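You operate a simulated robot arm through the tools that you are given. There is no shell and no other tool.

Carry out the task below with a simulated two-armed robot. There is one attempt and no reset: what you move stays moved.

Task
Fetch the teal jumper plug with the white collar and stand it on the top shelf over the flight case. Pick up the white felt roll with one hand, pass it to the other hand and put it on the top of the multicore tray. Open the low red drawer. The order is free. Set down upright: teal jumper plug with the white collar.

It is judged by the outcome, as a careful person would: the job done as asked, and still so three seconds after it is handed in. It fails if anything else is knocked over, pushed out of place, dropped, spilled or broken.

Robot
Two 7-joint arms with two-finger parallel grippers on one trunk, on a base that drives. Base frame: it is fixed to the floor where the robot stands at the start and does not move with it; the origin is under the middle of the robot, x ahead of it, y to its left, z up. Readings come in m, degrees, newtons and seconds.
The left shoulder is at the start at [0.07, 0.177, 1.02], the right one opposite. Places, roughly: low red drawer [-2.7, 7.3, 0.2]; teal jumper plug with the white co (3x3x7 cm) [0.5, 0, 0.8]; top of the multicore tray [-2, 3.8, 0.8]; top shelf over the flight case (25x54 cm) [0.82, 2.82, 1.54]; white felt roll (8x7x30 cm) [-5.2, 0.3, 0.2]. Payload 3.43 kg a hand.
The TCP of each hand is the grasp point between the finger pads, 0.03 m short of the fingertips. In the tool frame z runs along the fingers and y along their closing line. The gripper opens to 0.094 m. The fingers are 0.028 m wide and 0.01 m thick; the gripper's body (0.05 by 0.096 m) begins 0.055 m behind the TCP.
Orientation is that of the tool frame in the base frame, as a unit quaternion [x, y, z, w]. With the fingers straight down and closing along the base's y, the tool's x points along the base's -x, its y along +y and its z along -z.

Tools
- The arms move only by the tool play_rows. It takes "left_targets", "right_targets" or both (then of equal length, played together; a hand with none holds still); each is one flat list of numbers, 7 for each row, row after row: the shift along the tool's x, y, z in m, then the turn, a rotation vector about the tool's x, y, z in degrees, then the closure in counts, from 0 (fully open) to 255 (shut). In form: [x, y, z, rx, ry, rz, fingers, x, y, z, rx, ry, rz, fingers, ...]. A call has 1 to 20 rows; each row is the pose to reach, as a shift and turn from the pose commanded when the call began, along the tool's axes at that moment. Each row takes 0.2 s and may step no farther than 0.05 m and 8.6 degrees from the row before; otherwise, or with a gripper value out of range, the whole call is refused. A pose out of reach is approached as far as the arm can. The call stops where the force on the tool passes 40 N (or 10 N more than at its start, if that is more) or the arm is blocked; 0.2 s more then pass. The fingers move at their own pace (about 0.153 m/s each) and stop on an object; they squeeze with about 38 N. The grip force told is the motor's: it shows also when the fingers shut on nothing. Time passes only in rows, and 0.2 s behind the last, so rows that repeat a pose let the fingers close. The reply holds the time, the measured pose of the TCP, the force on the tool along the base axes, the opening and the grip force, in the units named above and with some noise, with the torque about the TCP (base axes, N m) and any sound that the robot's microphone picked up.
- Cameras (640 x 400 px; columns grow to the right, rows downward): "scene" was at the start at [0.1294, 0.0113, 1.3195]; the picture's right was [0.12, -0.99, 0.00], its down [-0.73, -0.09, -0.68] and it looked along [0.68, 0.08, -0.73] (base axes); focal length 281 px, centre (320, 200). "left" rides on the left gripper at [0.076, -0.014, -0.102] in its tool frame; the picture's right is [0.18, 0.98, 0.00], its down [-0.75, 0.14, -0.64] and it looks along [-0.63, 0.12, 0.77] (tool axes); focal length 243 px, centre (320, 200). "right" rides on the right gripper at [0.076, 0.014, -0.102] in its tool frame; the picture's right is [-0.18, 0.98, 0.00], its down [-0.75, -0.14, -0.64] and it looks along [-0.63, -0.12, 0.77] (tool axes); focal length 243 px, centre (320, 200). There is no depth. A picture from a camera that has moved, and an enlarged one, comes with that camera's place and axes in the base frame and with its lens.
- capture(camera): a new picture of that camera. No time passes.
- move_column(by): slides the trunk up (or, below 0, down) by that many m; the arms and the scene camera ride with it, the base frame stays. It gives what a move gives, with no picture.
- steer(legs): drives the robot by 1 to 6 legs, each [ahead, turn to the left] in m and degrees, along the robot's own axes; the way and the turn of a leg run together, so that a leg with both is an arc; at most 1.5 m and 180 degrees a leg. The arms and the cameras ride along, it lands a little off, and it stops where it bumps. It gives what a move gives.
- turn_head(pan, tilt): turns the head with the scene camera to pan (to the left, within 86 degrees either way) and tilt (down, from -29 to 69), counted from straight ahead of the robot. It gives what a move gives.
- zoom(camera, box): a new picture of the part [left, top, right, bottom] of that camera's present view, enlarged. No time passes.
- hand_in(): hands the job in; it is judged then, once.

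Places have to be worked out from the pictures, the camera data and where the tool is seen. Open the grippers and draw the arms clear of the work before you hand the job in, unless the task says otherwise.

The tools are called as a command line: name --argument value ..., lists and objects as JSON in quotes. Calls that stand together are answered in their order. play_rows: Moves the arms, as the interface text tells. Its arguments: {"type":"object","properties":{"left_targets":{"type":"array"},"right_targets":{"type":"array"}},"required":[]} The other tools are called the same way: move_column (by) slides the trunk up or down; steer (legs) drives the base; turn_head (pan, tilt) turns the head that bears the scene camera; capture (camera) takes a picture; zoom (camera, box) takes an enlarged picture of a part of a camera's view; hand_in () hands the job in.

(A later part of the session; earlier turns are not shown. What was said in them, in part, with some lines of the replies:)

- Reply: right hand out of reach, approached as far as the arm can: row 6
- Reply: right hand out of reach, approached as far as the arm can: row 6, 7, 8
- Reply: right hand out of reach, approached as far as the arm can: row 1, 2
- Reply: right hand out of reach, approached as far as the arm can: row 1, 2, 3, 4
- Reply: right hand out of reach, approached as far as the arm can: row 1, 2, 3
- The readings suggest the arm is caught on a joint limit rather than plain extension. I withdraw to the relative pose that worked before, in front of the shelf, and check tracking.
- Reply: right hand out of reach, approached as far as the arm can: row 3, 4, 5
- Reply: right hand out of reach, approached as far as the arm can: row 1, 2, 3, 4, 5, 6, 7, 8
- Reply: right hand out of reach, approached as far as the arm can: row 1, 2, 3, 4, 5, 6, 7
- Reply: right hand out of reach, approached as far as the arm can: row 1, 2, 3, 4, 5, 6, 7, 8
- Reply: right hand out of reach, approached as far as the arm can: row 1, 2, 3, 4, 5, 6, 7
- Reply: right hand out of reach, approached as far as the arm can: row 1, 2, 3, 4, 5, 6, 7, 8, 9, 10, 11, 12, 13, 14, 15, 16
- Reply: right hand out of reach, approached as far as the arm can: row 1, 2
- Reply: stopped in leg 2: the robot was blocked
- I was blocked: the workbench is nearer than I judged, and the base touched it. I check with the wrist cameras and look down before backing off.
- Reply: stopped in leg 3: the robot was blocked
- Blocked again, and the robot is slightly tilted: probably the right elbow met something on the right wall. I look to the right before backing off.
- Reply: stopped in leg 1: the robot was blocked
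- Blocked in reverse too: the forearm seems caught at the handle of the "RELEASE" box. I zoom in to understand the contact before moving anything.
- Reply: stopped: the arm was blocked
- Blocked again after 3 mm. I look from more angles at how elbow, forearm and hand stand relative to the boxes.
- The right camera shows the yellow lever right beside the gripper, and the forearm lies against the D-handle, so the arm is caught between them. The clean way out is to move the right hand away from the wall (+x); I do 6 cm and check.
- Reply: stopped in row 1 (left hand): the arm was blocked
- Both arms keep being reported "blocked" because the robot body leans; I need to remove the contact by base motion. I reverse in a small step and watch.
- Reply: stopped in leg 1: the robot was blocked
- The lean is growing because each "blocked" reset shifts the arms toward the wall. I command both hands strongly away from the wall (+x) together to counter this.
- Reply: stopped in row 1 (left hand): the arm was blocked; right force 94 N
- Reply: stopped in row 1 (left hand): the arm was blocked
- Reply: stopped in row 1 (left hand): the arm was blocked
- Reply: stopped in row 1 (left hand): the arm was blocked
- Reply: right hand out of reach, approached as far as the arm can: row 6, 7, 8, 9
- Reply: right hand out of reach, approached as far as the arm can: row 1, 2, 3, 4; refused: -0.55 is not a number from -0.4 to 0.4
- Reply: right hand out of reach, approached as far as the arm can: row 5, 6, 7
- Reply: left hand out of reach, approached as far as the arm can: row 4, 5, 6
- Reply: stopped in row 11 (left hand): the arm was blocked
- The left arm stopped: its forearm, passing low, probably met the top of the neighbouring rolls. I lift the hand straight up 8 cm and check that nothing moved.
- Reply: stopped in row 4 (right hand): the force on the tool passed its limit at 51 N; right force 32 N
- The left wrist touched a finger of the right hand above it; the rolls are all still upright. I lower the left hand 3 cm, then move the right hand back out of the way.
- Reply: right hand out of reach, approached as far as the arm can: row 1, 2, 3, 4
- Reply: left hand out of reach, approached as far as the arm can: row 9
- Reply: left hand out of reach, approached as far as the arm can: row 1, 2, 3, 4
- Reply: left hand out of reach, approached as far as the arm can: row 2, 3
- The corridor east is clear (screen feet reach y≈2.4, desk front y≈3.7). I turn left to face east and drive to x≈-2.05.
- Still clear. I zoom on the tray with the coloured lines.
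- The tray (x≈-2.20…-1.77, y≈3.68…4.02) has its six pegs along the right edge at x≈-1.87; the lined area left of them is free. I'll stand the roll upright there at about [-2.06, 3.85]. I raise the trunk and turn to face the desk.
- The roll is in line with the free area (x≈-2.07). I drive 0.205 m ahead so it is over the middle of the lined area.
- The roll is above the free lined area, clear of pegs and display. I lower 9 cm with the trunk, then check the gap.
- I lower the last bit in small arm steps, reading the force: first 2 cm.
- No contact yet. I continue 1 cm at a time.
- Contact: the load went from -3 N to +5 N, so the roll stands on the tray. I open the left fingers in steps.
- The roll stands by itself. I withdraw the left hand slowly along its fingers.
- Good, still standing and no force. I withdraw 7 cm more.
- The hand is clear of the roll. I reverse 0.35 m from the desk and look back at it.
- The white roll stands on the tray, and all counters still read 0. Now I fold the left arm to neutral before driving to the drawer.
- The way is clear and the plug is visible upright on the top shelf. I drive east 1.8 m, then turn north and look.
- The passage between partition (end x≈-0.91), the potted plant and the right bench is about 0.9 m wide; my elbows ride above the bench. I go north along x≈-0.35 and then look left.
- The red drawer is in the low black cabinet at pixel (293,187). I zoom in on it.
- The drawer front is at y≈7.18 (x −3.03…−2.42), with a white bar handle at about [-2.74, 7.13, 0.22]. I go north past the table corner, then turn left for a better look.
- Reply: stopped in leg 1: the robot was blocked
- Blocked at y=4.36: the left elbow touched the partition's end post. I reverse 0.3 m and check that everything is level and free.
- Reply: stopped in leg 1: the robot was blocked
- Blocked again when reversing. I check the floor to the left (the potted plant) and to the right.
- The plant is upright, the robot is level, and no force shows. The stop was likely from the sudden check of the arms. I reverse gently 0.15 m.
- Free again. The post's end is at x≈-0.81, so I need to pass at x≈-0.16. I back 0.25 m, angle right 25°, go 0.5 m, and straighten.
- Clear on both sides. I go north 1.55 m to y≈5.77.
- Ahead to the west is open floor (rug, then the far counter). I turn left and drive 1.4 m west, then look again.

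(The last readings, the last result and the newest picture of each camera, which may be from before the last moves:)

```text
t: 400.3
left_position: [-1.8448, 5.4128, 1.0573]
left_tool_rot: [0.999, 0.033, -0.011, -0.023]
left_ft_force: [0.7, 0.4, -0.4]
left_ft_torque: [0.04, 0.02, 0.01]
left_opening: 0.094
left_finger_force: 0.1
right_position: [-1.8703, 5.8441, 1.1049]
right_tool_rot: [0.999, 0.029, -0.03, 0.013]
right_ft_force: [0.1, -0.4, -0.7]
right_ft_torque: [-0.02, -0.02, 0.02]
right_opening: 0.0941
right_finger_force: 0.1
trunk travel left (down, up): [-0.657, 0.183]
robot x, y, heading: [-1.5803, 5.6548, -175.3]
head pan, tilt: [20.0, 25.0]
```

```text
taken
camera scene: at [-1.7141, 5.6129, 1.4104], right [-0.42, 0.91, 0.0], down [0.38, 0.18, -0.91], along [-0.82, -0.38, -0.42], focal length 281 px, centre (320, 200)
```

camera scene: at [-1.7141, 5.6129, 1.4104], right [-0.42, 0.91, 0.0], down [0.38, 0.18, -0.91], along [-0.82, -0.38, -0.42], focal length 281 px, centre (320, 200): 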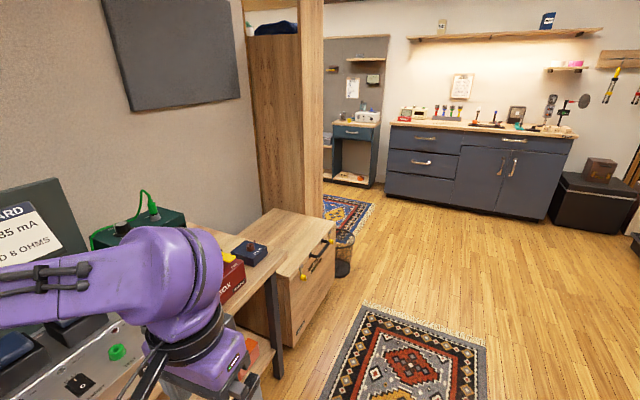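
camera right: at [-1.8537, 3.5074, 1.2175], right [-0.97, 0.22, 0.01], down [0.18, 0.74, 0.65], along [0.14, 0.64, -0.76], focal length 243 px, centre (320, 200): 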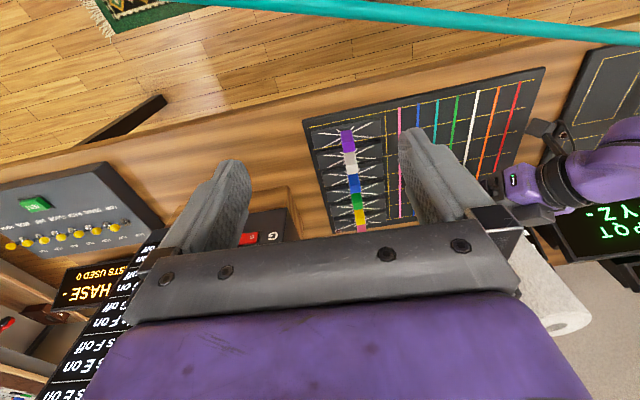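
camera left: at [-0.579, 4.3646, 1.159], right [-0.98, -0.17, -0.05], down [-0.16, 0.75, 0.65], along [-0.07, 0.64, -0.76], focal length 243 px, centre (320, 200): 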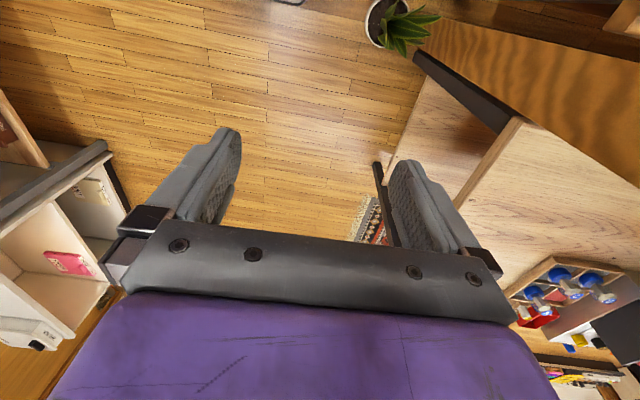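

The left arm is near the table's sign, so I veer slightly right and go 1.3 m further west, then turn to face the drawer.

steer --legs '[[0, -13], [1.3, 0]]'

steer --legs '[[0, -78]]'

turn_head --pan 0 --tilt 35

capture --camera "scene"

```text
t: 407.7
left_position: [-3.1926, 5.632, 1.0571]
left_tool_rot: [0.998, -0.063, -0.009, -0.022]
left_ft_force: [-0.7, 0.1, 0.4]
left_ft_torque: [0.0, -0.02, 0.01]
left_opening: 0.0939
left_finger_force: 0.0
right_position: [-3.1346, 6.0592, 1.1051]
right_tool_rot: [0.997, -0.067, -0.033, 0.01]
right_ft_force: [1.2, -0.8, 1.1]
right_ft_torque: [-0.01, -0.02, -0.02]
right_opening: 0.094
right_finger_force: 0.0
trunk travel left (down, up): [-0.657, 0.183]
robot x, y, heading: [-2.8849, 5.8182, 173.7]
head pan, tilt: [20.0, 25.0]
```

```text
t: 411.6
left_position: [-3.1239, 6.0838, 1.0584]
left_tool_rot: [0.725, -0.688, 0.007, -0.023]
left_ft_force: [0.3, -0.4, 0.1]
left_ft_torque: [0.02, -0.01, 0.0]
left_opening: 0.0938
left_finger_force: 0.1
right_position: [-2.6923, 6.1054, 1.1053]
right_tool_rot: [0.723, -0.691, -0.03, -0.014]
right_ft_force: [0.6, 0.2, -1.0]
right_ft_torque: [0.04, 0.03, 0.03]
right_opening: 0.094
right_finger_force: 0.0
trunk travel left (down, up): [-0.657, 0.183]
robot x, y, heading: [-2.8856, 5.8205, 93.9]
head pan, tilt: [20.0, 25.0]
```

```text
t: 412.4
left_position: [-3.1246, 6.0843, 1.058]
left_tool_rot: [0.725, -0.688, 0.008, -0.024]
left_ft_force: [0.1, 0.3, -0.3]
left_ft_torque: [0.0, 0.02, -0.01]
left_opening: 0.0942
left_finger_force: 0.1
right_position: [-2.6937, 6.1046, 1.1044]
right_tool_rot: [0.722, -0.691, -0.031, -0.014]
right_ft_force: [-0.5, 0.2, 0.2]
right_ft_torque: [0.01, -0.06, 0.04]
right_opening: 0.0942
right_finger_force: 0.0
trunk travel left (down, up): [-0.657, 0.183]
robot x, y, heading: [-2.8863, 5.814, 93.8]
head pan, tilt: [0.0, 35.0]
```

```text
taken
camera scene: at [-2.896, 5.9566, 1.3947], right [1.0, 0.07, 0.0], down [0.04, -0.57, -0.82], along [-0.06, 0.82, -0.57], focal length 281 px, centre (320, 200)
```

scene: 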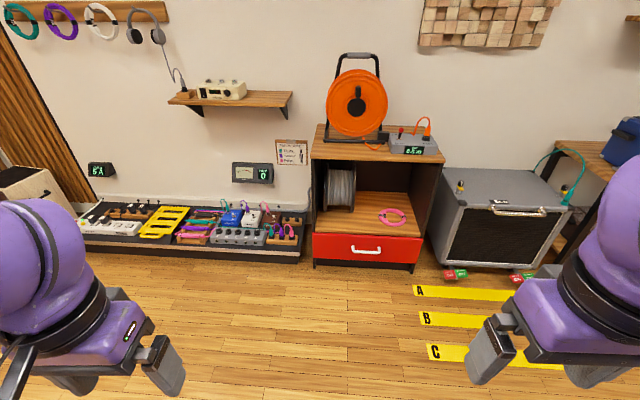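

I have a clear view: the red drawer's face spans z≈0.07–0.33, its white bar handle is at about [-2.709, 7.14, 0.24], right in line with my right shoulder. I first roll the right hand 90° (still high, free space) so its fingers will close vertically.

play_rows --right_targets '[0, 0, 0, 0, 0, 8.2, 0, 0, 0, 0, 0, 0, 16.4, 0, 0, 0, 0, 0, 0, 24.6, 0, 0, 0, 0, 0, 0, 32.8, 0, 0, 0, 0, 0, 0, 41, 0, 0, 0, 0, 0, 0, 49.2, 0, 0, 0, 0, 0, 0, 57.4, 0, 0, 0, 0, 0, 0, 65.6, 0, 0, 0, 0, 0, 0, 73.8, 0, 0, 0, 0, 0, 0, 82, 0, 0, 0, 0, 0, 0, 90, 0, 0, 0, 0, 0, 0, 90, 0]'

capture --camera "scene"

```text
t: 415.0
left_position: [-3.1234, 6.0841, 1.0584]
left_tool_rot: [0.725, -0.688, 0.007, -0.022]
left_ft_force: [0.0, -1.0, -0.1]
left_ft_torque: [0.02, 0.01, 0.01]
left_opening: 0.0939
left_finger_force: 0.1
right_position: [-2.7208, 6.1926, 1.0743]
right_tool_rot: [-0.022, 0.999, 0.03, -0.013]
right_ft_force: [-0.2, -0.8, 0.1]
right_ft_torque: [0.01, 0.01, 0.03]
right_opening: 0.0942
right_finger_force: 0.0
right hand out of reach, approached as far as the arm can: row 8, 9, 10, 11, 12
trunk travel left (down, up): [-0.657, 0.183]
robot x, y, heading: [-2.8851, 5.8174, 93.9]
head pan, tilt: [0.0, 35.0]
```

```text
taken
camera scene: at [-2.8952, 5.9562, 1.3947], right [1.0, 0.07, 0.0], down [0.04, -0.57, -0.82], along [-0.06, 0.82, -0.57], focal length 281 px, centre (320, 200)
```

scene: 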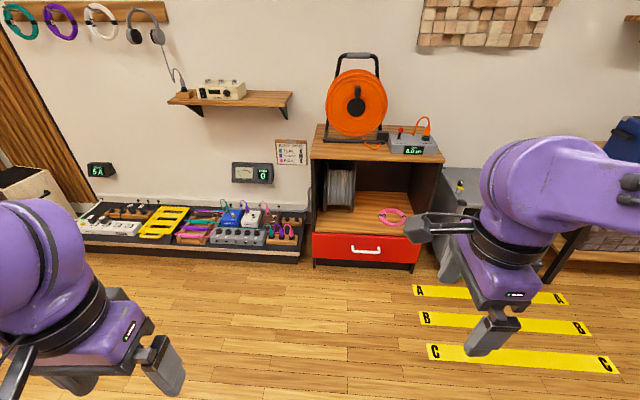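

The roll worked. Now I tilt the hand forward by 70° while moving it 20 cm ahead.

play_rows --right_targets '[0, 0.022, 0, -7.8, 0, 0, 0, 0, 0.044, 0, -15.6, 0, 0, 0, 0, 0.066, 0, -23.3, 0, 0, 0, 0, 0.088, 0, -31.1, 0, 0, 0, 0, 0.11, 0, -38.9, 0, 0, 0, 0, 0.132, 0, -46.7, 0, 0, 0, 0, 0.154, 0, -54.4, 0, 0, 0, 0, 0.176, 0, -62.2, 0, 0, 0, 0, 0.2, 0, -70, 0, 0, 0, 0, 0.2, 0, -70, 0, 0, 0]'

capture --camera "scene"

capture --camera "right"

```text
t: 417.2
left_position: [-3.1226, 6.0847, 1.0575]
left_tool_rot: [0.725, -0.688, 0.007, -0.023]
left_ft_force: [0.5, -0.8, -0.1]
left_ft_torque: [-0.03, 0.01, 0.01]
left_opening: 0.0941
left_finger_force: 0.1
right_position: [-2.684, 6.3815, 1.1348]
right_tool_rot: [-0.028, 0.88, 0.473, -0.026]
right_ft_force: [0.2, 0.2, 0.2]
right_ft_torque: [-0.02, 0.03, -0.01]
right_opening: 0.0941
right_finger_force: 0.1
right hand out of reach, approached as far as the arm can: row 3, 4, 5, 6, 7, 8, 9, 10
trunk travel left (down, up): [-0.657, 0.183]
robot x, y, heading: [-2.8891, 5.8174, 94.2]
head pan, tilt: [0.0, 35.0]
```

```text
taken
camera scene: at [-2.895, 5.9567, 1.3947], right [1.0, 0.07, 0.0], down [0.04, -0.57, -0.82], along [-0.06, 0.82, -0.57], focal length 281 px, centre (320, 200)
```

scene: 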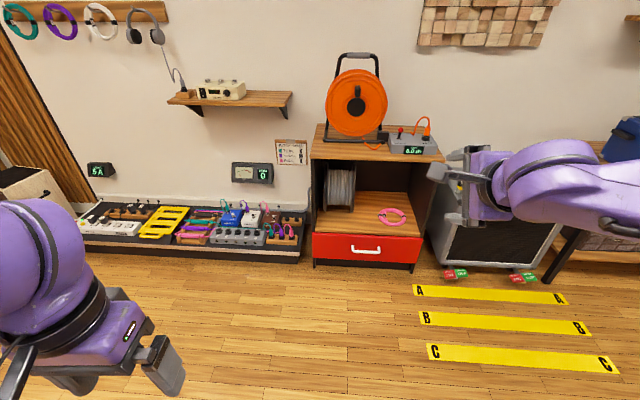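

```text
taken
camera right: at [-2.7537, 6.2985, 1.2051], right [0.16, 0.56, 0.82], down [0.8, -0.55, 0.22], along [0.57, 0.62, -0.53], focal length 243 px, centre (320, 200)
```

right: 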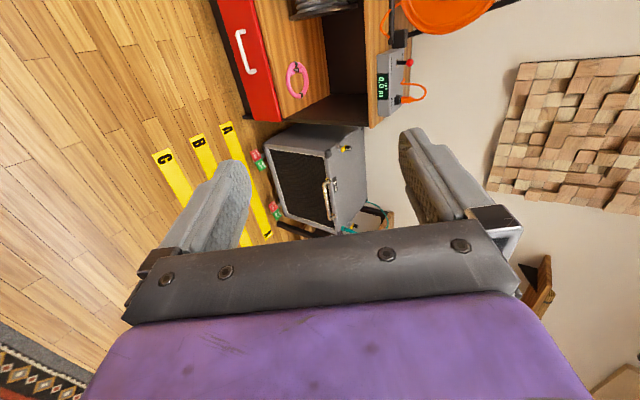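

The hand points forward, 33° below level, fingers closing near-vertically. I lower the trunk almost fully for the low handle.

move_column --by -0.4

move_column --by -0.22

steer --legs '[[0, -4]]'

turn_head --pan -10 --tilt 25

capture --camera "scene"

```text
t: 421.0
left_position: [-3.1248, 6.0843, 0.658]
left_tool_rot: [0.725, -0.688, 0.008, -0.024]
left_ft_force: [0.1, -0.2, -0.3]
left_ft_torque: [0.01, 0.01, 0.0]
left_opening: 0.0943
left_finger_force: 0.1
right_position: [-2.685, 6.3803, 0.7346]
right_tool_rot: [-0.029, 0.88, 0.473, -0.027]
right_ft_force: [-0.6, 0.0, 0.6]
right_ft_torque: [0.01, 0.06, -0.01]
right_opening: 0.094
right_finger_force: 0.1
trunk travel left (down, up): [-0.257, 0.583]
robot x, y, heading: [-2.8841, 5.8185, 93.9]
head pan, tilt: [0.0, 35.0]
```

```text
t: 423.3
left_position: [-3.1235, 6.0847, 0.4377]
left_tool_rot: [0.725, -0.689, 0.008, -0.023]
left_ft_force: [0.3, -0.8, -0.3]
left_ft_torque: [0.0, -0.01, -0.01]
left_opening: 0.0939
left_finger_force: 0.1
right_position: [-2.6843, 6.38, 0.5161]
right_tool_rot: [-0.028, 0.881, 0.472, -0.026]
right_ft_force: [-1.0, 0.0, 0.0]
right_ft_torque: [0.03, -0.02, -0.03]
right_opening: 0.0938
right_finger_force: 0.2
trunk travel left (down, up): [-0.037, 0.803]
robot x, y, heading: [-2.8843, 5.8171, 93.8]
head pan, tilt: [0.0, 35.0]
```

```text
t: 424.2
left_position: [-3.1039, 6.1, 0.4376]
left_tool_rot: [-0.7, 0.714, -0.009, 0.024]
left_ft_force: [0.3, 0.6, -1.0]
left_ft_torque: [0.01, 0.0, 0.03]
left_opening: 0.0939
left_finger_force: 0.1
right_position: [-2.6442, 6.365, 0.5151]
right_tool_rot: [0.002, 0.881, 0.473, -0.01]
right_ft_force: [-1.7, -0.8, 0.3]
right_ft_torque: [-0.01, 0.0, 0.0]
right_opening: 0.0945
right_finger_force: 0.1
trunk travel left (down, up): [-0.037, 0.803]
robot x, y, heading: [-2.8879, 5.8167, 90.1]
head pan, tilt: [0.0, 35.0]
```

```text
t: 424.9
left_position: [-3.1047, 6.1012, 0.4376]
left_tool_rot: [-0.7, 0.714, -0.009, 0.024]
left_ft_force: [0.3, -0.6, 0.1]
left_ft_torque: [-0.01, 0.0, 0.0]
left_opening: 0.0941
left_finger_force: 0.0
right_position: [-2.6463, 6.3643, 0.5147]
right_tool_rot: [0.002, 0.881, 0.473, -0.01]
right_ft_force: [0.2, 0.0, -0.7]
right_ft_torque: [0.0, -0.02, -0.03]
right_opening: 0.0939
right_finger_force: 0.1
trunk travel left (down, up): [-0.037, 0.803]
robot x, y, heading: [-2.8884, 5.8175, 90.1]
head pan, tilt: [-10.0, 25.0]
```

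```text
taken
camera scene: at [-2.8702, 5.9596, 0.7904], right [0.98, -0.18, 0.0], down [-0.07, -0.42, -0.91], along [0.16, 0.89, -0.42], focal length 281 px, centre (320, 200)
```

scene: 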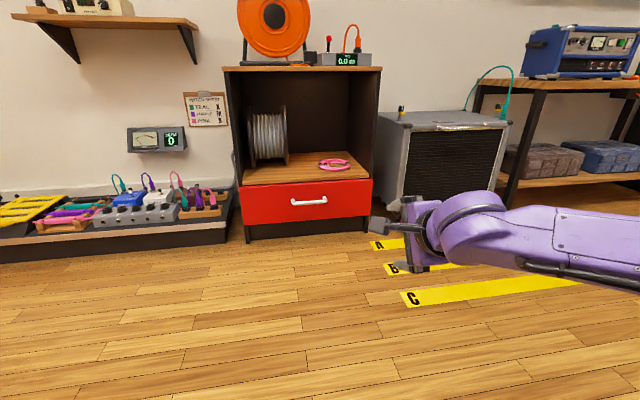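

The bar handle is at about [-2.715, 7.15, 0.225]. I drive 0.55 m closer and look with the wrist camera.

steer --legs '[[0.55, 0]]'

turn_head --pan -8 --tilt 40

capture --camera "scene"

capture --camera "right"

zoom --camera "scene" --box '[220, 140, 380, 240]'

```text
t: 428.1
left_position: [-3.1102, 6.6532, 0.4374]
left_tool_rot: [-0.704, 0.71, -0.008, 0.023]
left_ft_force: [-0.3, 0.9, -0.5]
left_ft_torque: [0.02, 0.0, -0.01]
left_opening: 0.0941
left_finger_force: 0.1
right_position: [-2.6521, 6.9235, 0.5151]
right_tool_rot: [-0.002, 0.881, 0.474, -0.013]
right_ft_force: [-0.3, -0.2, 1.4]
right_ft_torque: [0.04, -0.03, 0.02]
right_opening: 0.0941
right_finger_force: 0.0
trunk travel left (down, up): [-0.037, 0.803]
robot x, y, heading: [-2.8842, 6.3711, 90.4]
head pan, tilt: [-10.0, 25.0]
```

```text
t: 428.9
left_position: [-3.1104, 6.6534, 0.4371]
left_tool_rot: [-0.704, 0.709, -0.009, 0.024]
left_ft_force: [0.8, -0.1, 0.3]
left_ft_torque: [-0.02, 0.03, -0.02]
left_opening: 0.0939
left_finger_force: 0.2
right_position: [-2.6541, 6.9226, 0.5162]
right_tool_rot: [-0.003, 0.881, 0.473, -0.014]
right_ft_force: [0.5, -0.3, -0.6]
right_ft_torque: [-0.03, 0.0, 0.01]
right_opening: 0.0941
right_finger_force: 0.1
trunk travel left (down, up): [-0.037, 0.803]
robot x, y, heading: [-2.8862, 6.3704, 90.4]
head pan, tilt: [-8.0, 40.0]
```

```text
taken
camera scene: at [-2.8777, 6.5081, 0.7672], right [0.99, -0.13, 0.0], down [-0.08, -0.64, -0.77], along [0.1, 0.76, -0.64], focal length 281 px, centre (320, 200)
```

scene: 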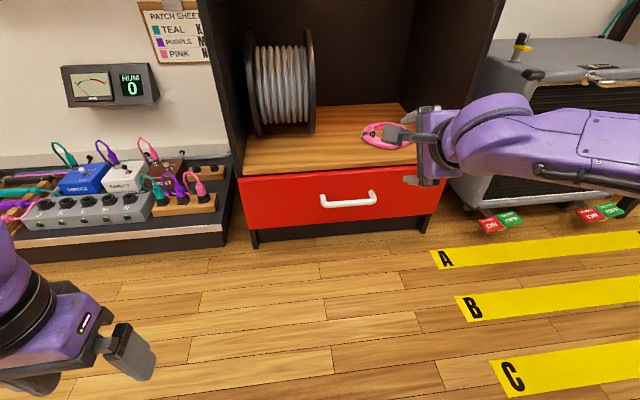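

```text
taken
camera right: at [-2.7284, 6.8446, 0.5852], right [0.19, 0.55, 0.82], down [0.77, -0.6, 0.22], along [0.61, 0.58, -0.53], focal length 243 px, centre (320, 200)
```

right: 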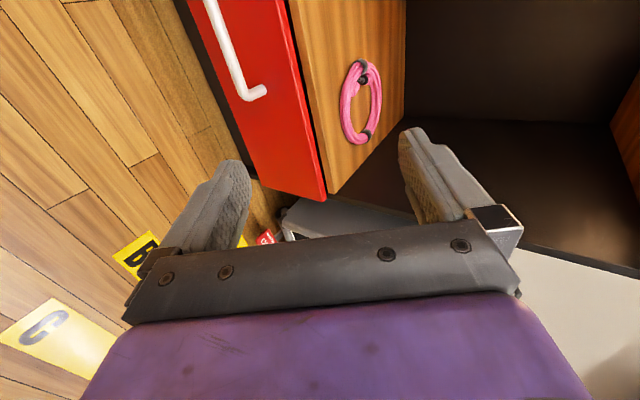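

```text
4.00 times, centred on (300, 190) of scene
camera zoom: at [-2.8777, 6.5081, 0.7672], right [0.99, -0.13, 0.0], down [-0.08, -0.64, -0.77], along [0.1, 0.76, -0.64], focal length 1125 px, centre (400, 240)
```

zoom: 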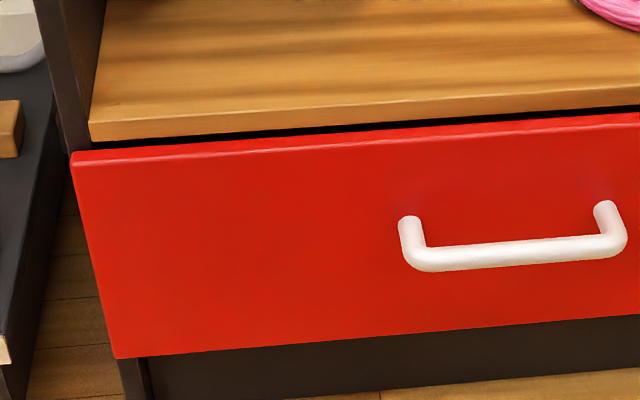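

The handle bar is at about [-2.71, 7.12, 0.228], 4 cm in front of the face. I bring the right hand, fingers opened to 5 cm, to 12 cm before it.

play_rows --right_targets '[0.0078, -0.0218, 0.0326, 0, 0, 0, 119, 0.0155, -0.0436, 0.0653, 0, 0, 0, 119, 0.0233, -0.0654, 0.0979, 0, 0, 0, 119, 0.0311, -0.0871, 0.1305, 0, 0, 0, 119, 0.0388, -0.1089, 0.1632, 0, 0, 0, 119, 0.0466, -0.1307, 0.1958, 0, 0, 0, 119, 0.0466, -0.1307, 0.1958, 0, 0, 0, 119]'

capture --camera "right"

capture --camera "scene"

```text
t: 430.5
left_position: [-3.1106, 6.6537, 0.4379]
left_tool_rot: [-0.704, 0.71, -0.009, 0.024]
left_ft_force: [-0.6, 0.7, -0.1]
left_ft_torque: [0.03, 0.03, -0.02]
left_opening: 0.0939
left_finger_force: 0.1
right_position: [-2.6531, 6.9228, 0.5147]
right_tool_rot: [-0.003, 0.881, 0.474, -0.014]
right_ft_force: [-0.1, -0.2, 0.0]
right_ft_torque: [0.0, 0.03, 0.02]
right_opening: 0.05
right_finger_force: 0.1
right hand out of reach, approached as far as the arm can: row 1, 2, 3, 4, 5, 6, 7
trunk travel left (down, up): [-0.037, 0.803]
robot x, y, heading: [-2.8875, 6.3744, 90.8]
head pan, tilt: [-8.0, 40.0]
```

```text
taken
camera right: at [-2.7284, 6.8446, 0.5852], right [0.19, 0.55, 0.82], down [0.77, -0.6, 0.22], along [0.61, 0.58, -0.53], focal length 243 px, centre (320, 200)
```

right: 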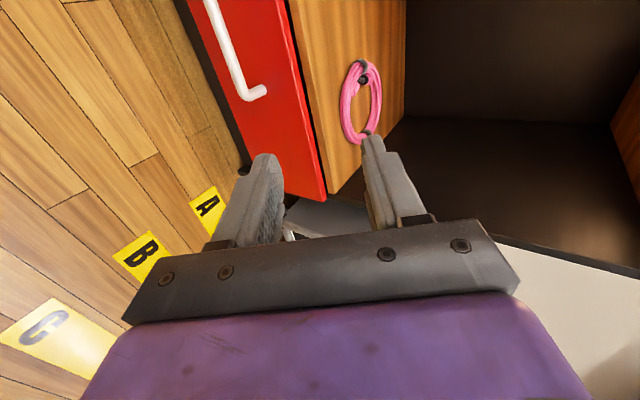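

```text
taken
camera scene: at [-2.8777, 6.508, 0.7671], right [0.99, -0.13, 0.0], down [-0.08, -0.64, -0.77], along [0.1, 0.76, -0.64], focal length 281 px, centre (320, 200)
```

scene: 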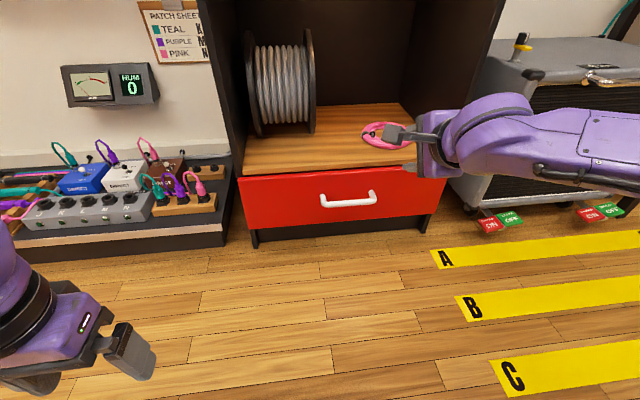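

The arm cannot reach with that wrist posture (joint limit). I return the hand to pointing straight down, still rolled 90°, so that one finger can go down behind the bar instead.

play_rows --right_targets '[0, 0, 0, 7.06, 0, 0, 119, 0, 0, 0, 14.1, 0, 0, 119, 0, 0, 0, 21.2, 0, 0, 119, 0, 0, 0, 28.2, 0, 0, 119, 0, 0, 0, 35.3, 0, 0, 119, 0, 0, 0, 42.4, 0, 0, 119, 0, 0, 0, 49.4, 0, 0, 119, 0, 0, 0, 56.5, 0, 0, 119, 0, 0, 0, 56.5, 0, 0, 119]'

capture --camera "scene"

```text
t: 432.5
left_position: [-3.1094, 6.6525, 0.4365]
left_tool_rot: [-0.704, 0.71, -0.009, 0.023]
left_ft_force: [0.0, 0.5, 0.5]
left_ft_torque: [0.0, 0.01, 0.0]
left_opening: 0.0941
left_finger_force: 0.0
right_position: [-2.6435, 6.9315, 0.506]
right_tool_rot: [-0.008, 1.0, -0.001, -0.009]
right_ft_force: [0.3, 0.2, 0.2]
right_ft_torque: [0.0, -0.04, 0.0]
right_opening: 0.05
right_finger_force: 0.1
trunk travel left (down, up): [-0.037, 0.803]
robot x, y, heading: [-2.885, 6.3718, 90.5]
head pan, tilt: [-8.0, 40.0]
```

```text
taken
camera scene: at [-2.8778, 6.5081, 0.7671], right [0.99, -0.13, 0.0], down [-0.08, -0.64, -0.77], along [0.1, 0.76, -0.64], focal length 281 px, centre (320, 200)
```

scene: 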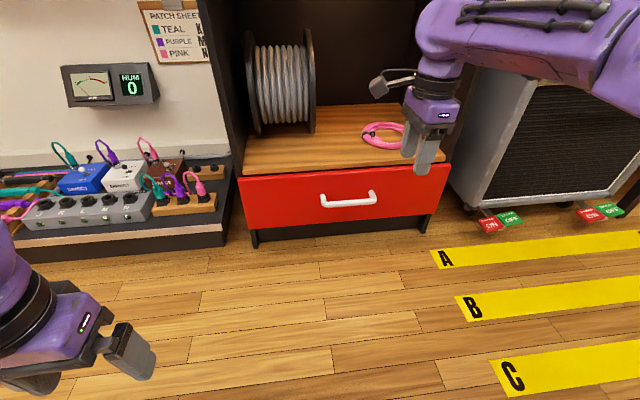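

Straight down is fully reachable. I now tilt it just 20° (top leaning away from the cabinet) and move to 13 cm above and before the bar.

play_rows --right_targets '[0.0111, 0.0237, 0.0243, -3.3, 0, 0, 130, 0.0222, 0.0473, 0.0487, -6.7, 0, 0, 130, 0.0333, 0.071, 0.073, -10, 0, 0, 130, 0.0443, 0.0947, 0.0973, -13.3, 0, 0, 130, 0.0554, 0.1183, 0.1217, -16.7, 0, 0, 130, 0.0665, 0.142, 0.146, -20, 0, 0, 130, 0.0665, 0.142, 0.146, -20, 0, 0, 130]'

capture --camera "scene"

capture --camera "right"

zoom --camera "scene" --box '[260, 100, 460, 225]'

```text
t: 434.1
left_position: [-3.11, 6.6531, 0.4388]
left_tool_rot: [-0.704, 0.709, -0.009, 0.023]
left_ft_force: [0.2, -0.3, -0.8]
left_ft_torque: [-0.03, -0.04, 0.03]
left_opening: 0.0942
left_finger_force: 0.0
right_position: [-2.7161, 7.0724, 0.3617]
right_tool_rot: [-0.008, 0.984, 0.175, -0.011]
right_ft_force: [-1.1, 0.4, -1.3]
right_ft_torque: [-0.02, 0.0, -0.03]
right_opening: 0.0463
right_finger_force: 0.1
trunk travel left (down, up): [-0.037, 0.803]
robot x, y, heading: [-2.8874, 6.372, 90.6]
head pan, tilt: [-8.0, 40.0]
```

```text
taken
camera scene: at [-2.8778, 6.5081, 0.7671], right [0.99, -0.13, 0.0], down [-0.08, -0.64, -0.77], along [0.1, 0.76, -0.64], focal length 281 px, centre (320, 200)
```

scene: 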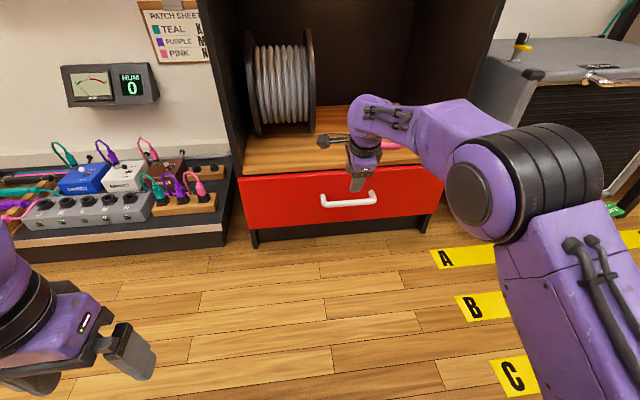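

```text
taken
camera right: at [-2.7917, 7.0503, 0.4641], right [0.17, 0.93, 0.33], down [0.77, -0.34, 0.54], along [0.61, 0.16, -0.77], focal length 243 px, centre (320, 200)
```

right: 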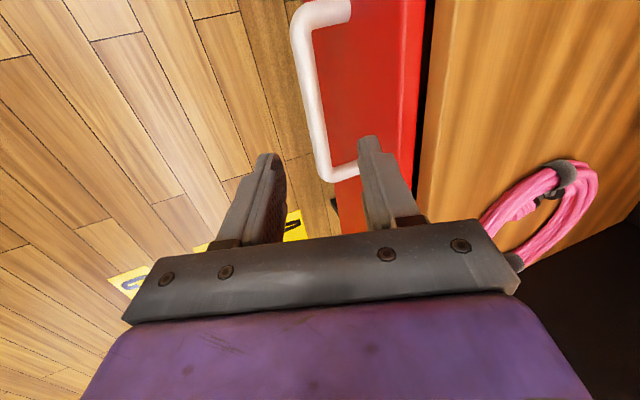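

```text
3.20 times, centred on (360, 162) of scene
camera zoom: at [-2.8778, 6.5081, 0.7671], right [0.99, -0.13, 0.0], down [-0.08, -0.64, -0.77], along [0.1, 0.76, -0.64], focal length 900 px, centre (192, 320)
```

zoom: 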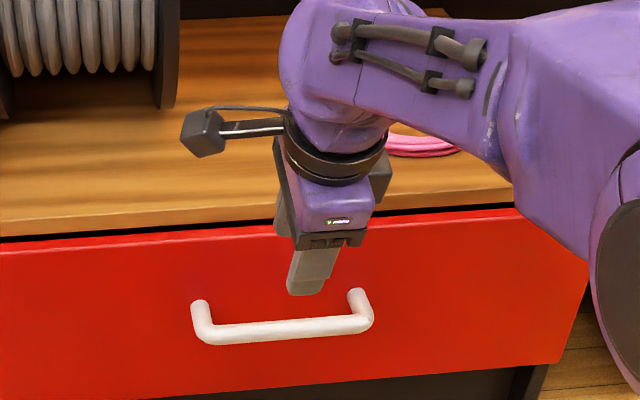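

The wrist camera shows the bar right between the finger tracks: bar at y≈7.117, x −2.785…−2.63. I narrow the fingers to 4 cm and descend 8 cm along the approach.

play_rows --right_targets '[0, -0.004, 0.01, 0, 0, 0, 147, 0, -0.007, 0.035, 0, 0, 0, 147, 0, -0.007, 0.06, 0, 0, 0, 147, 0, -0.007, 0.08, 0, 0, 0, 147, 0, -0.007, 0.08, 0, 0, 0, 147]'

capture --camera "right"

zoom --camera "scene" --box '[280, 140, 440, 240]'

```text
t: 435.3
left_position: [-3.1102, 6.653, 0.4374]
left_tool_rot: [-0.704, 0.71, -0.009, 0.023]
left_ft_force: [-0.3, -0.6, 0.9]
left_ft_torque: [0.01, 0.0, 0.01]
left_opening: 0.0939
left_finger_force: 0.1
right_position: [-2.7155, 7.0939, 0.2844]
right_tool_rot: [-0.007, 0.985, 0.173, -0.012]
right_ft_force: [0.4, 0.7, -0.4]
right_ft_torque: [0.01, -0.03, 0.04]
right_opening: 0.0401
right_finger_force: 0.0
trunk travel left (down, up): [-0.037, 0.803]
robot x, y, heading: [-2.8886, 6.3697, 90.6]
head pan, tilt: [-8.0, 40.0]
```

```text
taken
camera right: at [-2.7915, 7.0713, 0.3857], right [0.17, 0.93, 0.33], down [0.77, -0.34, 0.54], along [0.61, 0.16, -0.77], focal length 243 px, centre (320, 200)
```

right: 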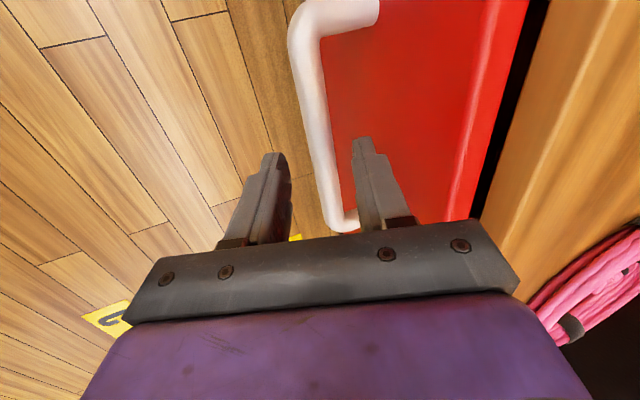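

```text
4.00 times, centred on (360, 190) of scene
camera zoom: at [-2.8778, 6.5081, 0.7671], right [0.99, -0.13, 0.0], down [-0.08, -0.64, -0.77], along [0.1, 0.76, -0.64], focal length 1125 px, centre (160, 240)
```

zoom: 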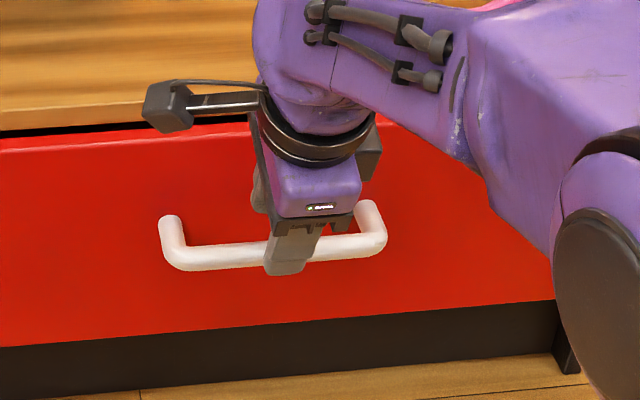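

The bar passes between the fingers with a few millimetres to spare on the back finger. I descend the last 5 cm slowly.

play_rows --right_targets '[0, 0.001, 0.015, 0, 0, 0, 147, 0, 0.001, 0.03, 0, 0, 0, 147, 0, 0.001, 0.042, 0, 0, 0, 147, 0, 0.001, 0.05, 0, 0, 0, 147, 0, 0.001, 0.05, 0, 0, 0, 147]'

capture --camera "right"

zoom --camera "scene" --box '[280, 140, 440, 240]'

```text
t: 436.5
left_position: [-3.1099, 6.6525, 0.4376]
left_tool_rot: [-0.705, 0.709, -0.01, 0.023]
left_ft_force: [0.5, -0.4, 0.1]
left_ft_torque: [0.01, -0.02, 0.01]
left_opening: 0.094
left_finger_force: 0.1
right_position: [-2.7181, 7.1117, 0.2361]
right_tool_rot: [-0.007, 0.985, 0.173, -0.01]
right_ft_force: [0.0, -0.1, -0.7]
right_ft_torque: [-0.01, 0.04, 0.01]
right_opening: 0.0399
right_finger_force: 0.0
trunk travel left (down, up): [-0.037, 0.803]
robot x, y, heading: [-2.8891, 6.3726, 90.5]
head pan, tilt: [-8.0, 40.0]
```

```text
taken
camera right: at [-2.793, 7.0897, 0.3381], right [0.18, 0.93, 0.33], down [0.77, -0.34, 0.54], along [0.61, 0.16, -0.77], focal length 243 px, centre (320, 200)
```

right: 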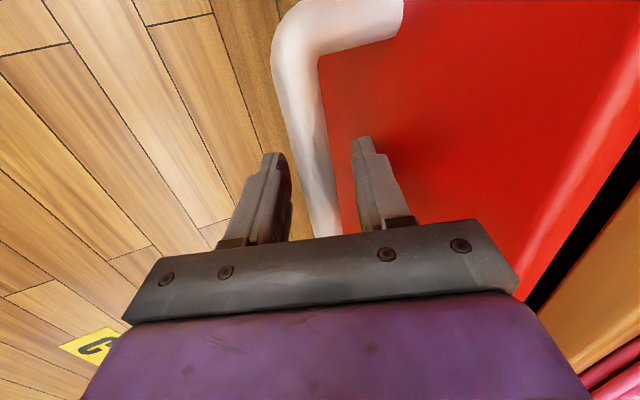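

```text
4.00 times, centred on (360, 190) of scene
camera zoom: at [-2.8778, 6.5081, 0.7671], right [0.99, -0.13, 0.0], down [-0.08, -0.64, -0.77], along [0.1, 0.76, -0.64], focal length 1125 px, centre (160, 240)
```

zoom: 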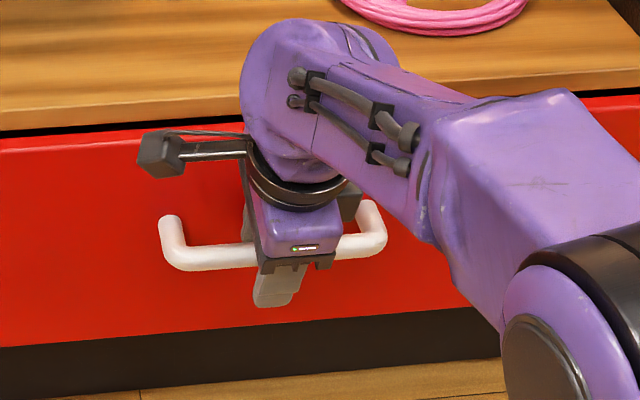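

The bar is between the fingers, no force. I close the right fingers on it.

play_rows --right_targets '[0, 0, 0, 0, 0, 0, 190, 0, 0, 0, 0, 0, 0, 255, 0, 0, 0, 0, 0, 0, 255, 0, 0, 0, 0, 0, 0, 255]'

capture --camera "right"

```text
t: 437.5
left_position: [-3.1095, 6.6531, 0.4372]
left_tool_rot: [-0.704, 0.71, -0.009, 0.023]
left_ft_force: [-0.8, 0.3, -0.1]
left_ft_torque: [-0.04, 0.01, 0.0]
left_opening: 0.094
left_finger_force: 0.0
right_position: [-2.7179, 7.1111, 0.2365]
right_tool_rot: [-0.007, 0.985, 0.173, -0.012]
right_ft_force: [-0.9, -0.4, -0.7]
right_ft_torque: [0.02, 0.33, -1.04]
right_opening: 0.0225
right_finger_force: 44.6
trunk travel left (down, up): [-0.037, 0.803]
robot x, y, heading: [-2.8876, 6.3724, 90.3]
head pan, tilt: [-8.0, 40.0]
```

```text
taken
camera right: at [-2.793, 7.0897, 0.3383], right [0.18, 0.93, 0.33], down [0.77, -0.34, 0.54], along [0.61, 0.16, -0.77], focal length 243 px, centre (320, 200)
```

right: 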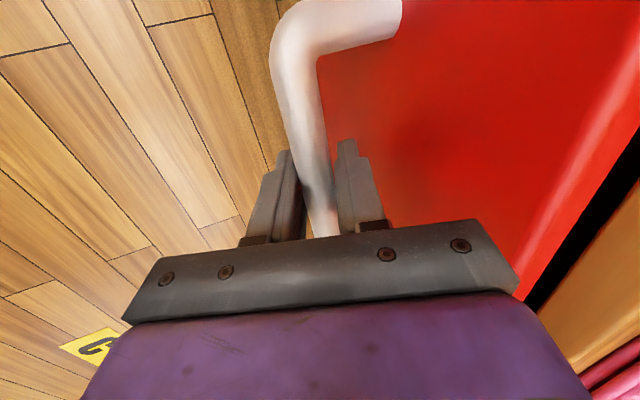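

Firm grip. I pull the drawer out with the arm first, 8 cm straight toward me, watching the force.

play_rows --right_targets '[0.0004, -0.0141, -0.0052, 0, 0, 0, 255, 0.0008, -0.0282, -0.0103, 0, 0, 0, 255, 0.0012, -0.0422, -0.0155, 0, 0, 0, 255, 0.0016, -0.0563, -0.0207, 0, 0, 0, 255, 0.002, -0.0751, -0.0275, 0, 0, 0, 255, 0.002, -0.0751, -0.0275, 0, 0, 0, 255]'

capture --camera "scene"

```text
t: 438.9
left_position: [-3.1092, 6.6529, 0.4377]
left_tool_rot: [-0.705, 0.709, -0.01, 0.022]
left_ft_force: [-0.3, 0.5, -0.8]
left_ft_torque: [-0.03, 0.02, 0.02]
left_opening: 0.094
left_finger_force: 0.2
right_position: [-2.7177, 7.0324, 0.2351]
right_tool_rot: [-0.007, 0.985, 0.172, -0.012]
right_ft_force: [-0.6, -0.7, -14.8]
right_ft_torque: [-0.09, -0.27, -1.08]
right_opening: 0.0226
right_finger_force: 45.3
trunk travel left (down, up): [-0.037, 0.803]
robot x, y, heading: [-2.8886, 6.3717, 90.8]
head pan, tilt: [-8.0, 40.0]
```

```text
taken
camera scene: at [-2.8775, 6.5094, 0.7667], right [0.99, -0.13, 0.0], down [-0.08, -0.64, -0.76], along [0.1, 0.76, -0.64], focal length 281 px, centre (320, 200)
```

scene: 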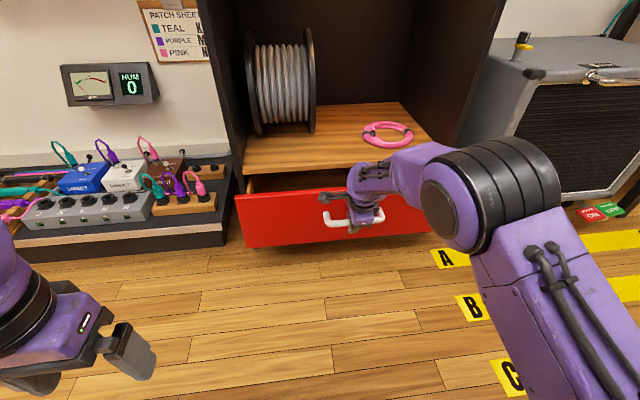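

The drawer slides out easily. I keep pulling with the arm; the call stops by itself if a stop is reached.

play_rows --right_targets '[0.0004, -0.0188, -0.0069, 0, 0, 0, 255, 0.0008, -0.0375, -0.0138, 0, 0, 0, 255, 0.0012, -0.0563, -0.0206, 0, 0, 0, 255, 0.0016, -0.0751, -0.0275, 0, 0, 0, 255, 0.002, -0.0939, -0.0344, 0, 0, 0, 255, 0.002, -0.0939, -0.0344, 0, 0, 0, 255]'

capture --camera "scene"

```text
t: 440.3
left_position: [-3.1098, 6.6527, 0.4379]
left_tool_rot: [-0.704, 0.709, -0.008, 0.023]
left_ft_force: [-0.9, 0.4, 0.4]
left_ft_torque: [-0.02, 0.01, -0.01]
left_opening: 0.0941
left_finger_force: 0.0
right_position: [-2.7194, 6.9318, 0.2371]
right_tool_rot: [-0.006, 0.984, 0.176, -0.011]
right_ft_force: [-0.6, 0.3, 6.8]
right_ft_torque: [0.05, 0.58, -0.86]
right_opening: 0.0226
right_finger_force: 45.4
trunk travel left (down, up): [-0.037, 0.803]
robot x, y, heading: [-2.889, 6.3689, 90.5]
head pan, tilt: [-8.0, 40.0]
```

```text
taken
camera scene: at [-2.8779, 6.5076, 0.7674], right [0.99, -0.13, 0.0], down [-0.08, -0.64, -0.77], along [0.1, 0.76, -0.64], focal length 281 px, centre (320, 200)
```

scene: 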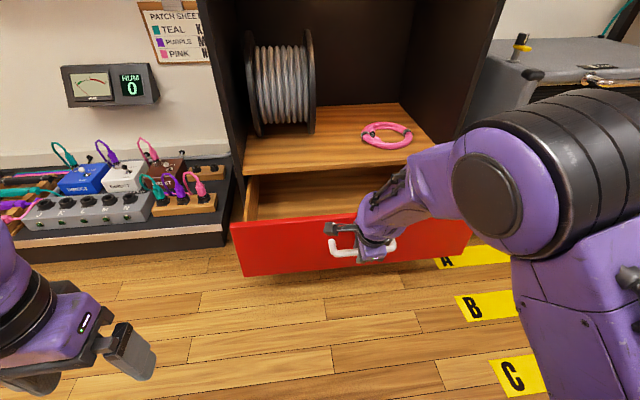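

18 cm open. I pull 7 cm more with the arm.

play_rows --right_targets '[0.0003, -0.0141, -0.0052, 0, 0, 0, 255, 0.0006, -0.0282, -0.0105, 0, 0, 0, 255, 0.0009, -0.0423, -0.0157, 0, 0, 0, 255, 0.0012, -0.0563, -0.021, 0, 0, 0, 255, 0.0014, -0.0657, -0.0245, 0, 0, 0, 255, 0.0014, -0.0657, -0.0245, 0, 0, 0, 255]'

capture --camera "scene"

```text
t: 441.7
left_position: [-3.1109, 6.6522, 0.4382]
left_tool_rot: [-0.704, 0.71, -0.009, 0.023]
left_ft_force: [-0.3, -0.2, 0.1]
left_ft_torque: [-0.02, -0.03, 0.0]
left_opening: 0.094
left_finger_force: 0.1
right_position: [-2.7198, 6.8625, 0.237]
right_tool_rot: [-0.006, 0.985, 0.175, -0.011]
right_ft_force: [6.8, -0.5, 7.1]
right_ft_torque: [-0.02, -0.11, -1.13]
right_opening: 0.0225
right_finger_force: 45.2
trunk travel left (down, up): [-0.037, 0.803]
robot x, y, heading: [-2.8889, 6.3739, 90.4]
head pan, tilt: [-8.0, 40.0]
```

```text
taken
camera scene: at [-2.8778, 6.5076, 0.7672], right [0.99, -0.13, 0.0], down [-0.08, -0.64, -0.77], along [0.1, 0.76, -0.64], focal length 281 px, centre (320, 200)
```

scene: 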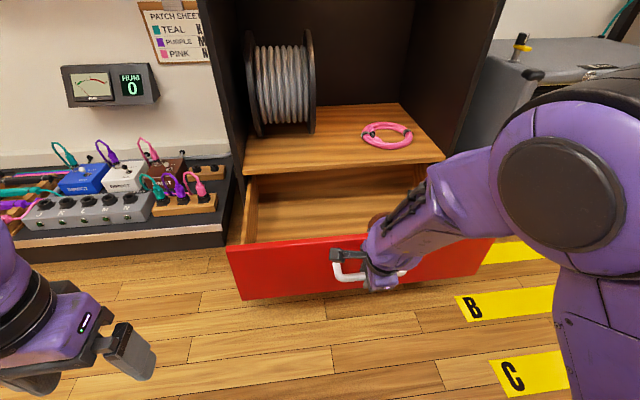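

25 cm open and still free. I let the base reverse 6 cm more and read the force.

steer --legs '[[-0.06, 0]]'

capture --camera "scene"

```text
t: 442.7
left_position: [-3.1101, 6.5993, 0.4379]
left_tool_rot: [-0.705, 0.709, -0.009, 0.023]
left_ft_force: [0.1, -0.1, 0.5]
left_ft_torque: [0.03, -0.01, 0.0]
left_opening: 0.0941
left_finger_force: 0.0
right_position: [-2.7193, 6.8119, 0.2372]
right_tool_rot: [-0.002, 0.984, 0.179, -0.012]
right_ft_force: [-1.9, 1.2, -0.2]
right_ft_torque: [0.01, 0.26, -1.07]
right_opening: 0.0222
right_finger_force: 45.0
trunk travel left (down, up): [-0.037, 0.803]
robot x, y, heading: [-2.8863, 6.3199, 90.7]
head pan, tilt: [-8.0, 40.0]
stopped in leg 1: the force on the tool passed its limit at 63 N (the readings are from after the stop); the commanded pose is now the measured one
```

```text
taken
camera scene: at [-2.8773, 6.4539, 0.7671], right [0.99, -0.13, 0.0], down [-0.08, -0.64, -0.77], along [0.1, 0.76, -0.64], focal length 281 px, centre (320, 200)
```

scene: 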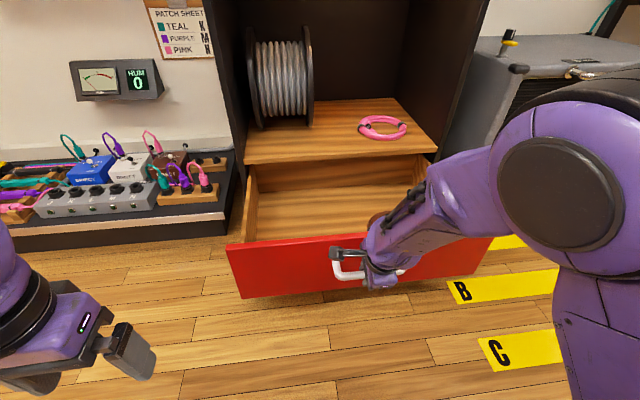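

The drawer reached its stop (30 cm open). I open the fingers to 4 cm and lift the hand out along its approach line.

play_rows --right_targets '[0, 0, 0, 0, 0, 0, 200, 0, 0, 0, 0, 0, 0, 147, 0, 0, 0, 0, 0, 0, 147, 0, 0, -0.02, 0, 0, 0, 147, 0, 0, -0.045, 0, 0, 0, 147, 0, 0, -0.075, 0, 0, 0, 147, 0, 0, -0.11, 0, 0, 0, 147]'

capture --camera "right"

capture --camera "scene"

```text
t: 444.3
left_position: [-3.1092, 6.5987, 0.4394]
left_tool_rot: [-0.704, 0.71, -0.009, 0.023]
left_ft_force: [-0.8, 0.4, 0.0]
left_ft_torque: [0.03, 0.02, 0.01]
left_opening: 0.0939
left_finger_force: 0.0
right_position: [-2.718, 6.7689, 0.3227]
right_tool_rot: [-0.006, 0.988, 0.154, -0.015]
right_ft_force: [0.3, 0.3, 0.8]
right_ft_torque: [-0.03, -0.04, -0.03]
right_opening: 0.0399
right_finger_force: 0.1
right hand out of reach, approached as far as the arm can: row 7
trunk travel left (down, up): [-0.037, 0.803]
robot x, y, heading: [-2.8879, 6.3166, 90.4]
head pan, tilt: [-8.0, 40.0]
```

```text
taken
camera right: at [-2.7925, 6.7512, 0.4269], right [0.18, 0.94, 0.3], down [0.77, -0.32, 0.55], along [0.61, 0.13, -0.78], focal length 243 px, centre (320, 200)
```

right: 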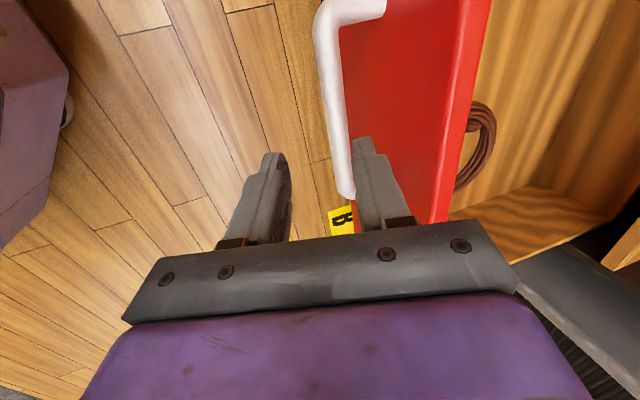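

```text
taken
camera scene: at [-2.8775, 6.4539, 0.7671], right [0.99, -0.13, 0.0], down [-0.08, -0.64, -0.77], along [0.1, 0.76, -0.64], focal length 281 px, centre (320, 200)
```

scene: 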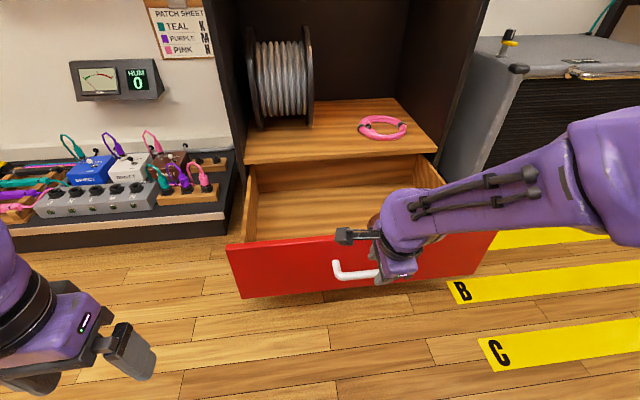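

The hand is above and clear of the handle. I reverse the base 0.45 m and look at the result.

steer --legs '[[-0.45, 0]]'

turn_head --pan 0 --tilt 25

capture --camera "scene"

```text
t: 447.0
left_position: [-3.1057, 6.1534, 0.4386]
left_tool_rot: [0.708, -0.705, 0.009, -0.024]
left_ft_force: [-1.1, -0.5, 0.2]
left_ft_torque: [0.01, 0.03, 0.0]
left_opening: 0.0941
left_finger_force: 0.1
right_position: [-2.7164, 6.3286, 0.3233]
right_tool_rot: [-0.011, 0.988, 0.154, -0.016]
right_ft_force: [0.5, -0.1, 0.2]
right_ft_torque: [0.03, 0.01, -0.03]
right_opening: 0.04
right_finger_force: 0.1
trunk travel left (down, up): [-0.037, 0.803]
robot x, y, heading: [-2.8802, 5.8789, 91.0]
head pan, tilt: [-8.0, 40.0]
```

```text
t: 447.8
left_position: [-3.1057, 6.1522, 0.4377]
left_tool_rot: [0.709, -0.705, 0.009, -0.023]
left_ft_force: [-0.2, -1.2, 0.2]
left_ft_torque: [0.0, 0.02, 0.03]
left_opening: 0.0942
left_finger_force: 0.0
right_position: [-2.7169, 6.3281, 0.3229]
right_tool_rot: [-0.011, 0.988, 0.154, -0.016]
right_ft_force: [0.7, 0.2, -0.2]
right_ft_torque: [0.0, -0.02, -0.01]
right_opening: 0.0399
right_finger_force: 0.0
trunk travel left (down, up): [-0.037, 0.803]
robot x, y, heading: [-2.8844, 5.8721, 91.3]
head pan, tilt: [0.0, 25.0]
```

```text
taken
camera scene: at [-2.884, 6.0187, 0.7904], right [1.0, 0.02, 0.0], down [0.01, -0.42, -0.91], along [-0.02, 0.91, -0.42], focal length 281 px, centre (320, 200)
```

scene: 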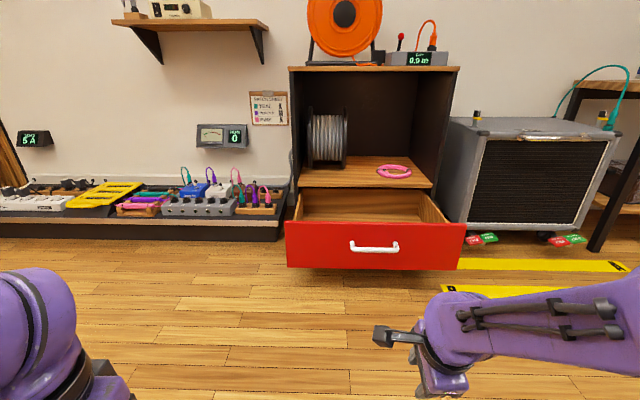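

The red drawer is fully open and everything around it is in place. I open the right gripper fully and raise the arms clear with the trunk.

play_rows --right_targets '[0, 0, 0, 0, 0, 0, 60, 0, 0, 0, 0, 0, 0, 0, 0, 0, 0, 0, 0, 0, 0]'

move_column --by 0.4

zoom --camera "scene" --box '[180, 120, 520, 330]'

```text
t: 448.6
left_position: [-3.1052, 6.1518, 0.4371]
left_tool_rot: [0.708, -0.705, 0.008, -0.023]
left_ft_force: [-0.3, -0.4, -0.2]
left_ft_torque: [-0.03, 0.0, -0.01]
left_opening: 0.094
left_finger_force: 0.1
right_position: [-2.7168, 6.3278, 0.3219]
right_tool_rot: [-0.009, 0.988, 0.155, -0.016]
right_ft_force: [-0.3, -0.2, -0.9]
right_ft_torque: [-0.03, 0.01, 0.0]
right_opening: 0.0939
right_finger_force: 0.1
trunk travel left (down, up): [-0.037, 0.803]
robot x, y, heading: [-2.8809, 5.876, 91.1]
head pan, tilt: [0.0, 25.0]
```

```text
t: 452.4
left_position: [-3.106, 6.1525, 0.8375]
left_tool_rot: [0.709, -0.705, 0.01, -0.023]
left_ft_force: [-0.6, 0.1, 0.0]
left_ft_torque: [0.0, 0.01, -0.02]
left_opening: 0.094
left_finger_force: 0.0
right_position: [-2.7162, 6.3287, 0.7221]
right_tool_rot: [-0.01, 0.988, 0.154, -0.015]
right_ft_force: [0.3, 0.5, -0.1]
right_ft_torque: [-0.04, -0.03, 0.03]
right_opening: 0.0941
right_finger_force: 0.2
trunk travel left (down, up): [-0.437, 0.403]
robot x, y, heading: [-2.8791, 5.8736, 91.2]
head pan, tilt: [0.0, 25.0]
```

```text
1.88 times, centred on (350, 225) of scene
camera zoom: at [-2.8841, 6.0188, 1.1904], right [1.0, 0.02, 0.0], down [0.01, -0.42, -0.91], along [-0.02, 0.91, -0.42], focal length 529 px, centre (264, 153)
```

zoom: 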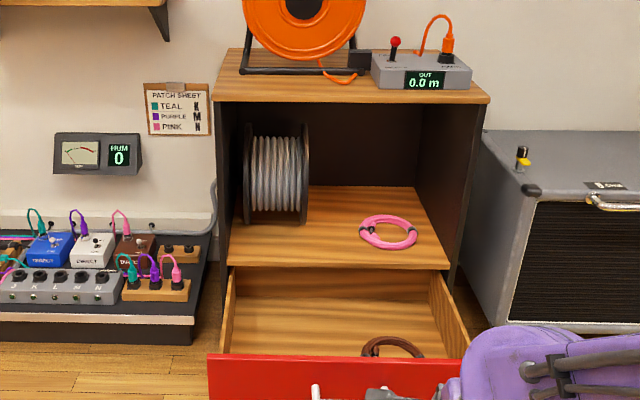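

The drawer stays open. The plug stands on the top shelf and the roll on the tray. Both grippers are open and the arms are clear, so I hand the job in.

hand_in

```text
The job is handed in.
```

I handed the job in with all three parts done. Along the way the robot bumped into several things.

- **Teal plug:** it stands upright on the free right part of the top shelf over the flight case. I last saw it there, still upright, at about 327 s.
- **White felt roll:** the right hand picked it up and passed it to the left. It now stands upright on the lined area of the multicore tray, clear of the pegs. I last saw it at about 320 s.
- **Low red drawer:** pulled out about 30 cm, to its stop. It was still open in the last picture before hand-in.

**Bumps:**
- **Workbench:** the base touched its foot. Nothing on it appeared to move.
- **Wall boxes near the roll box:** the right arm got caught between the crank and the handle of the RELEASE box. The robot leaned badly before I freed it. The crank may have turned by a few degrees, but I have no clear earlier picture to compare. The boxes and the shelf beside them looked unchanged.
- **Roll box:** while I was reaching for the roll, the left wrist hit a finger of the right hand. The rolls stayed upright.
- **Partition:** the robot was stopped hard at the partition end, most likely by the left elbow. This was after the roll was already on the tray behind that partition, and I did not go back to look at the roll afterwards.
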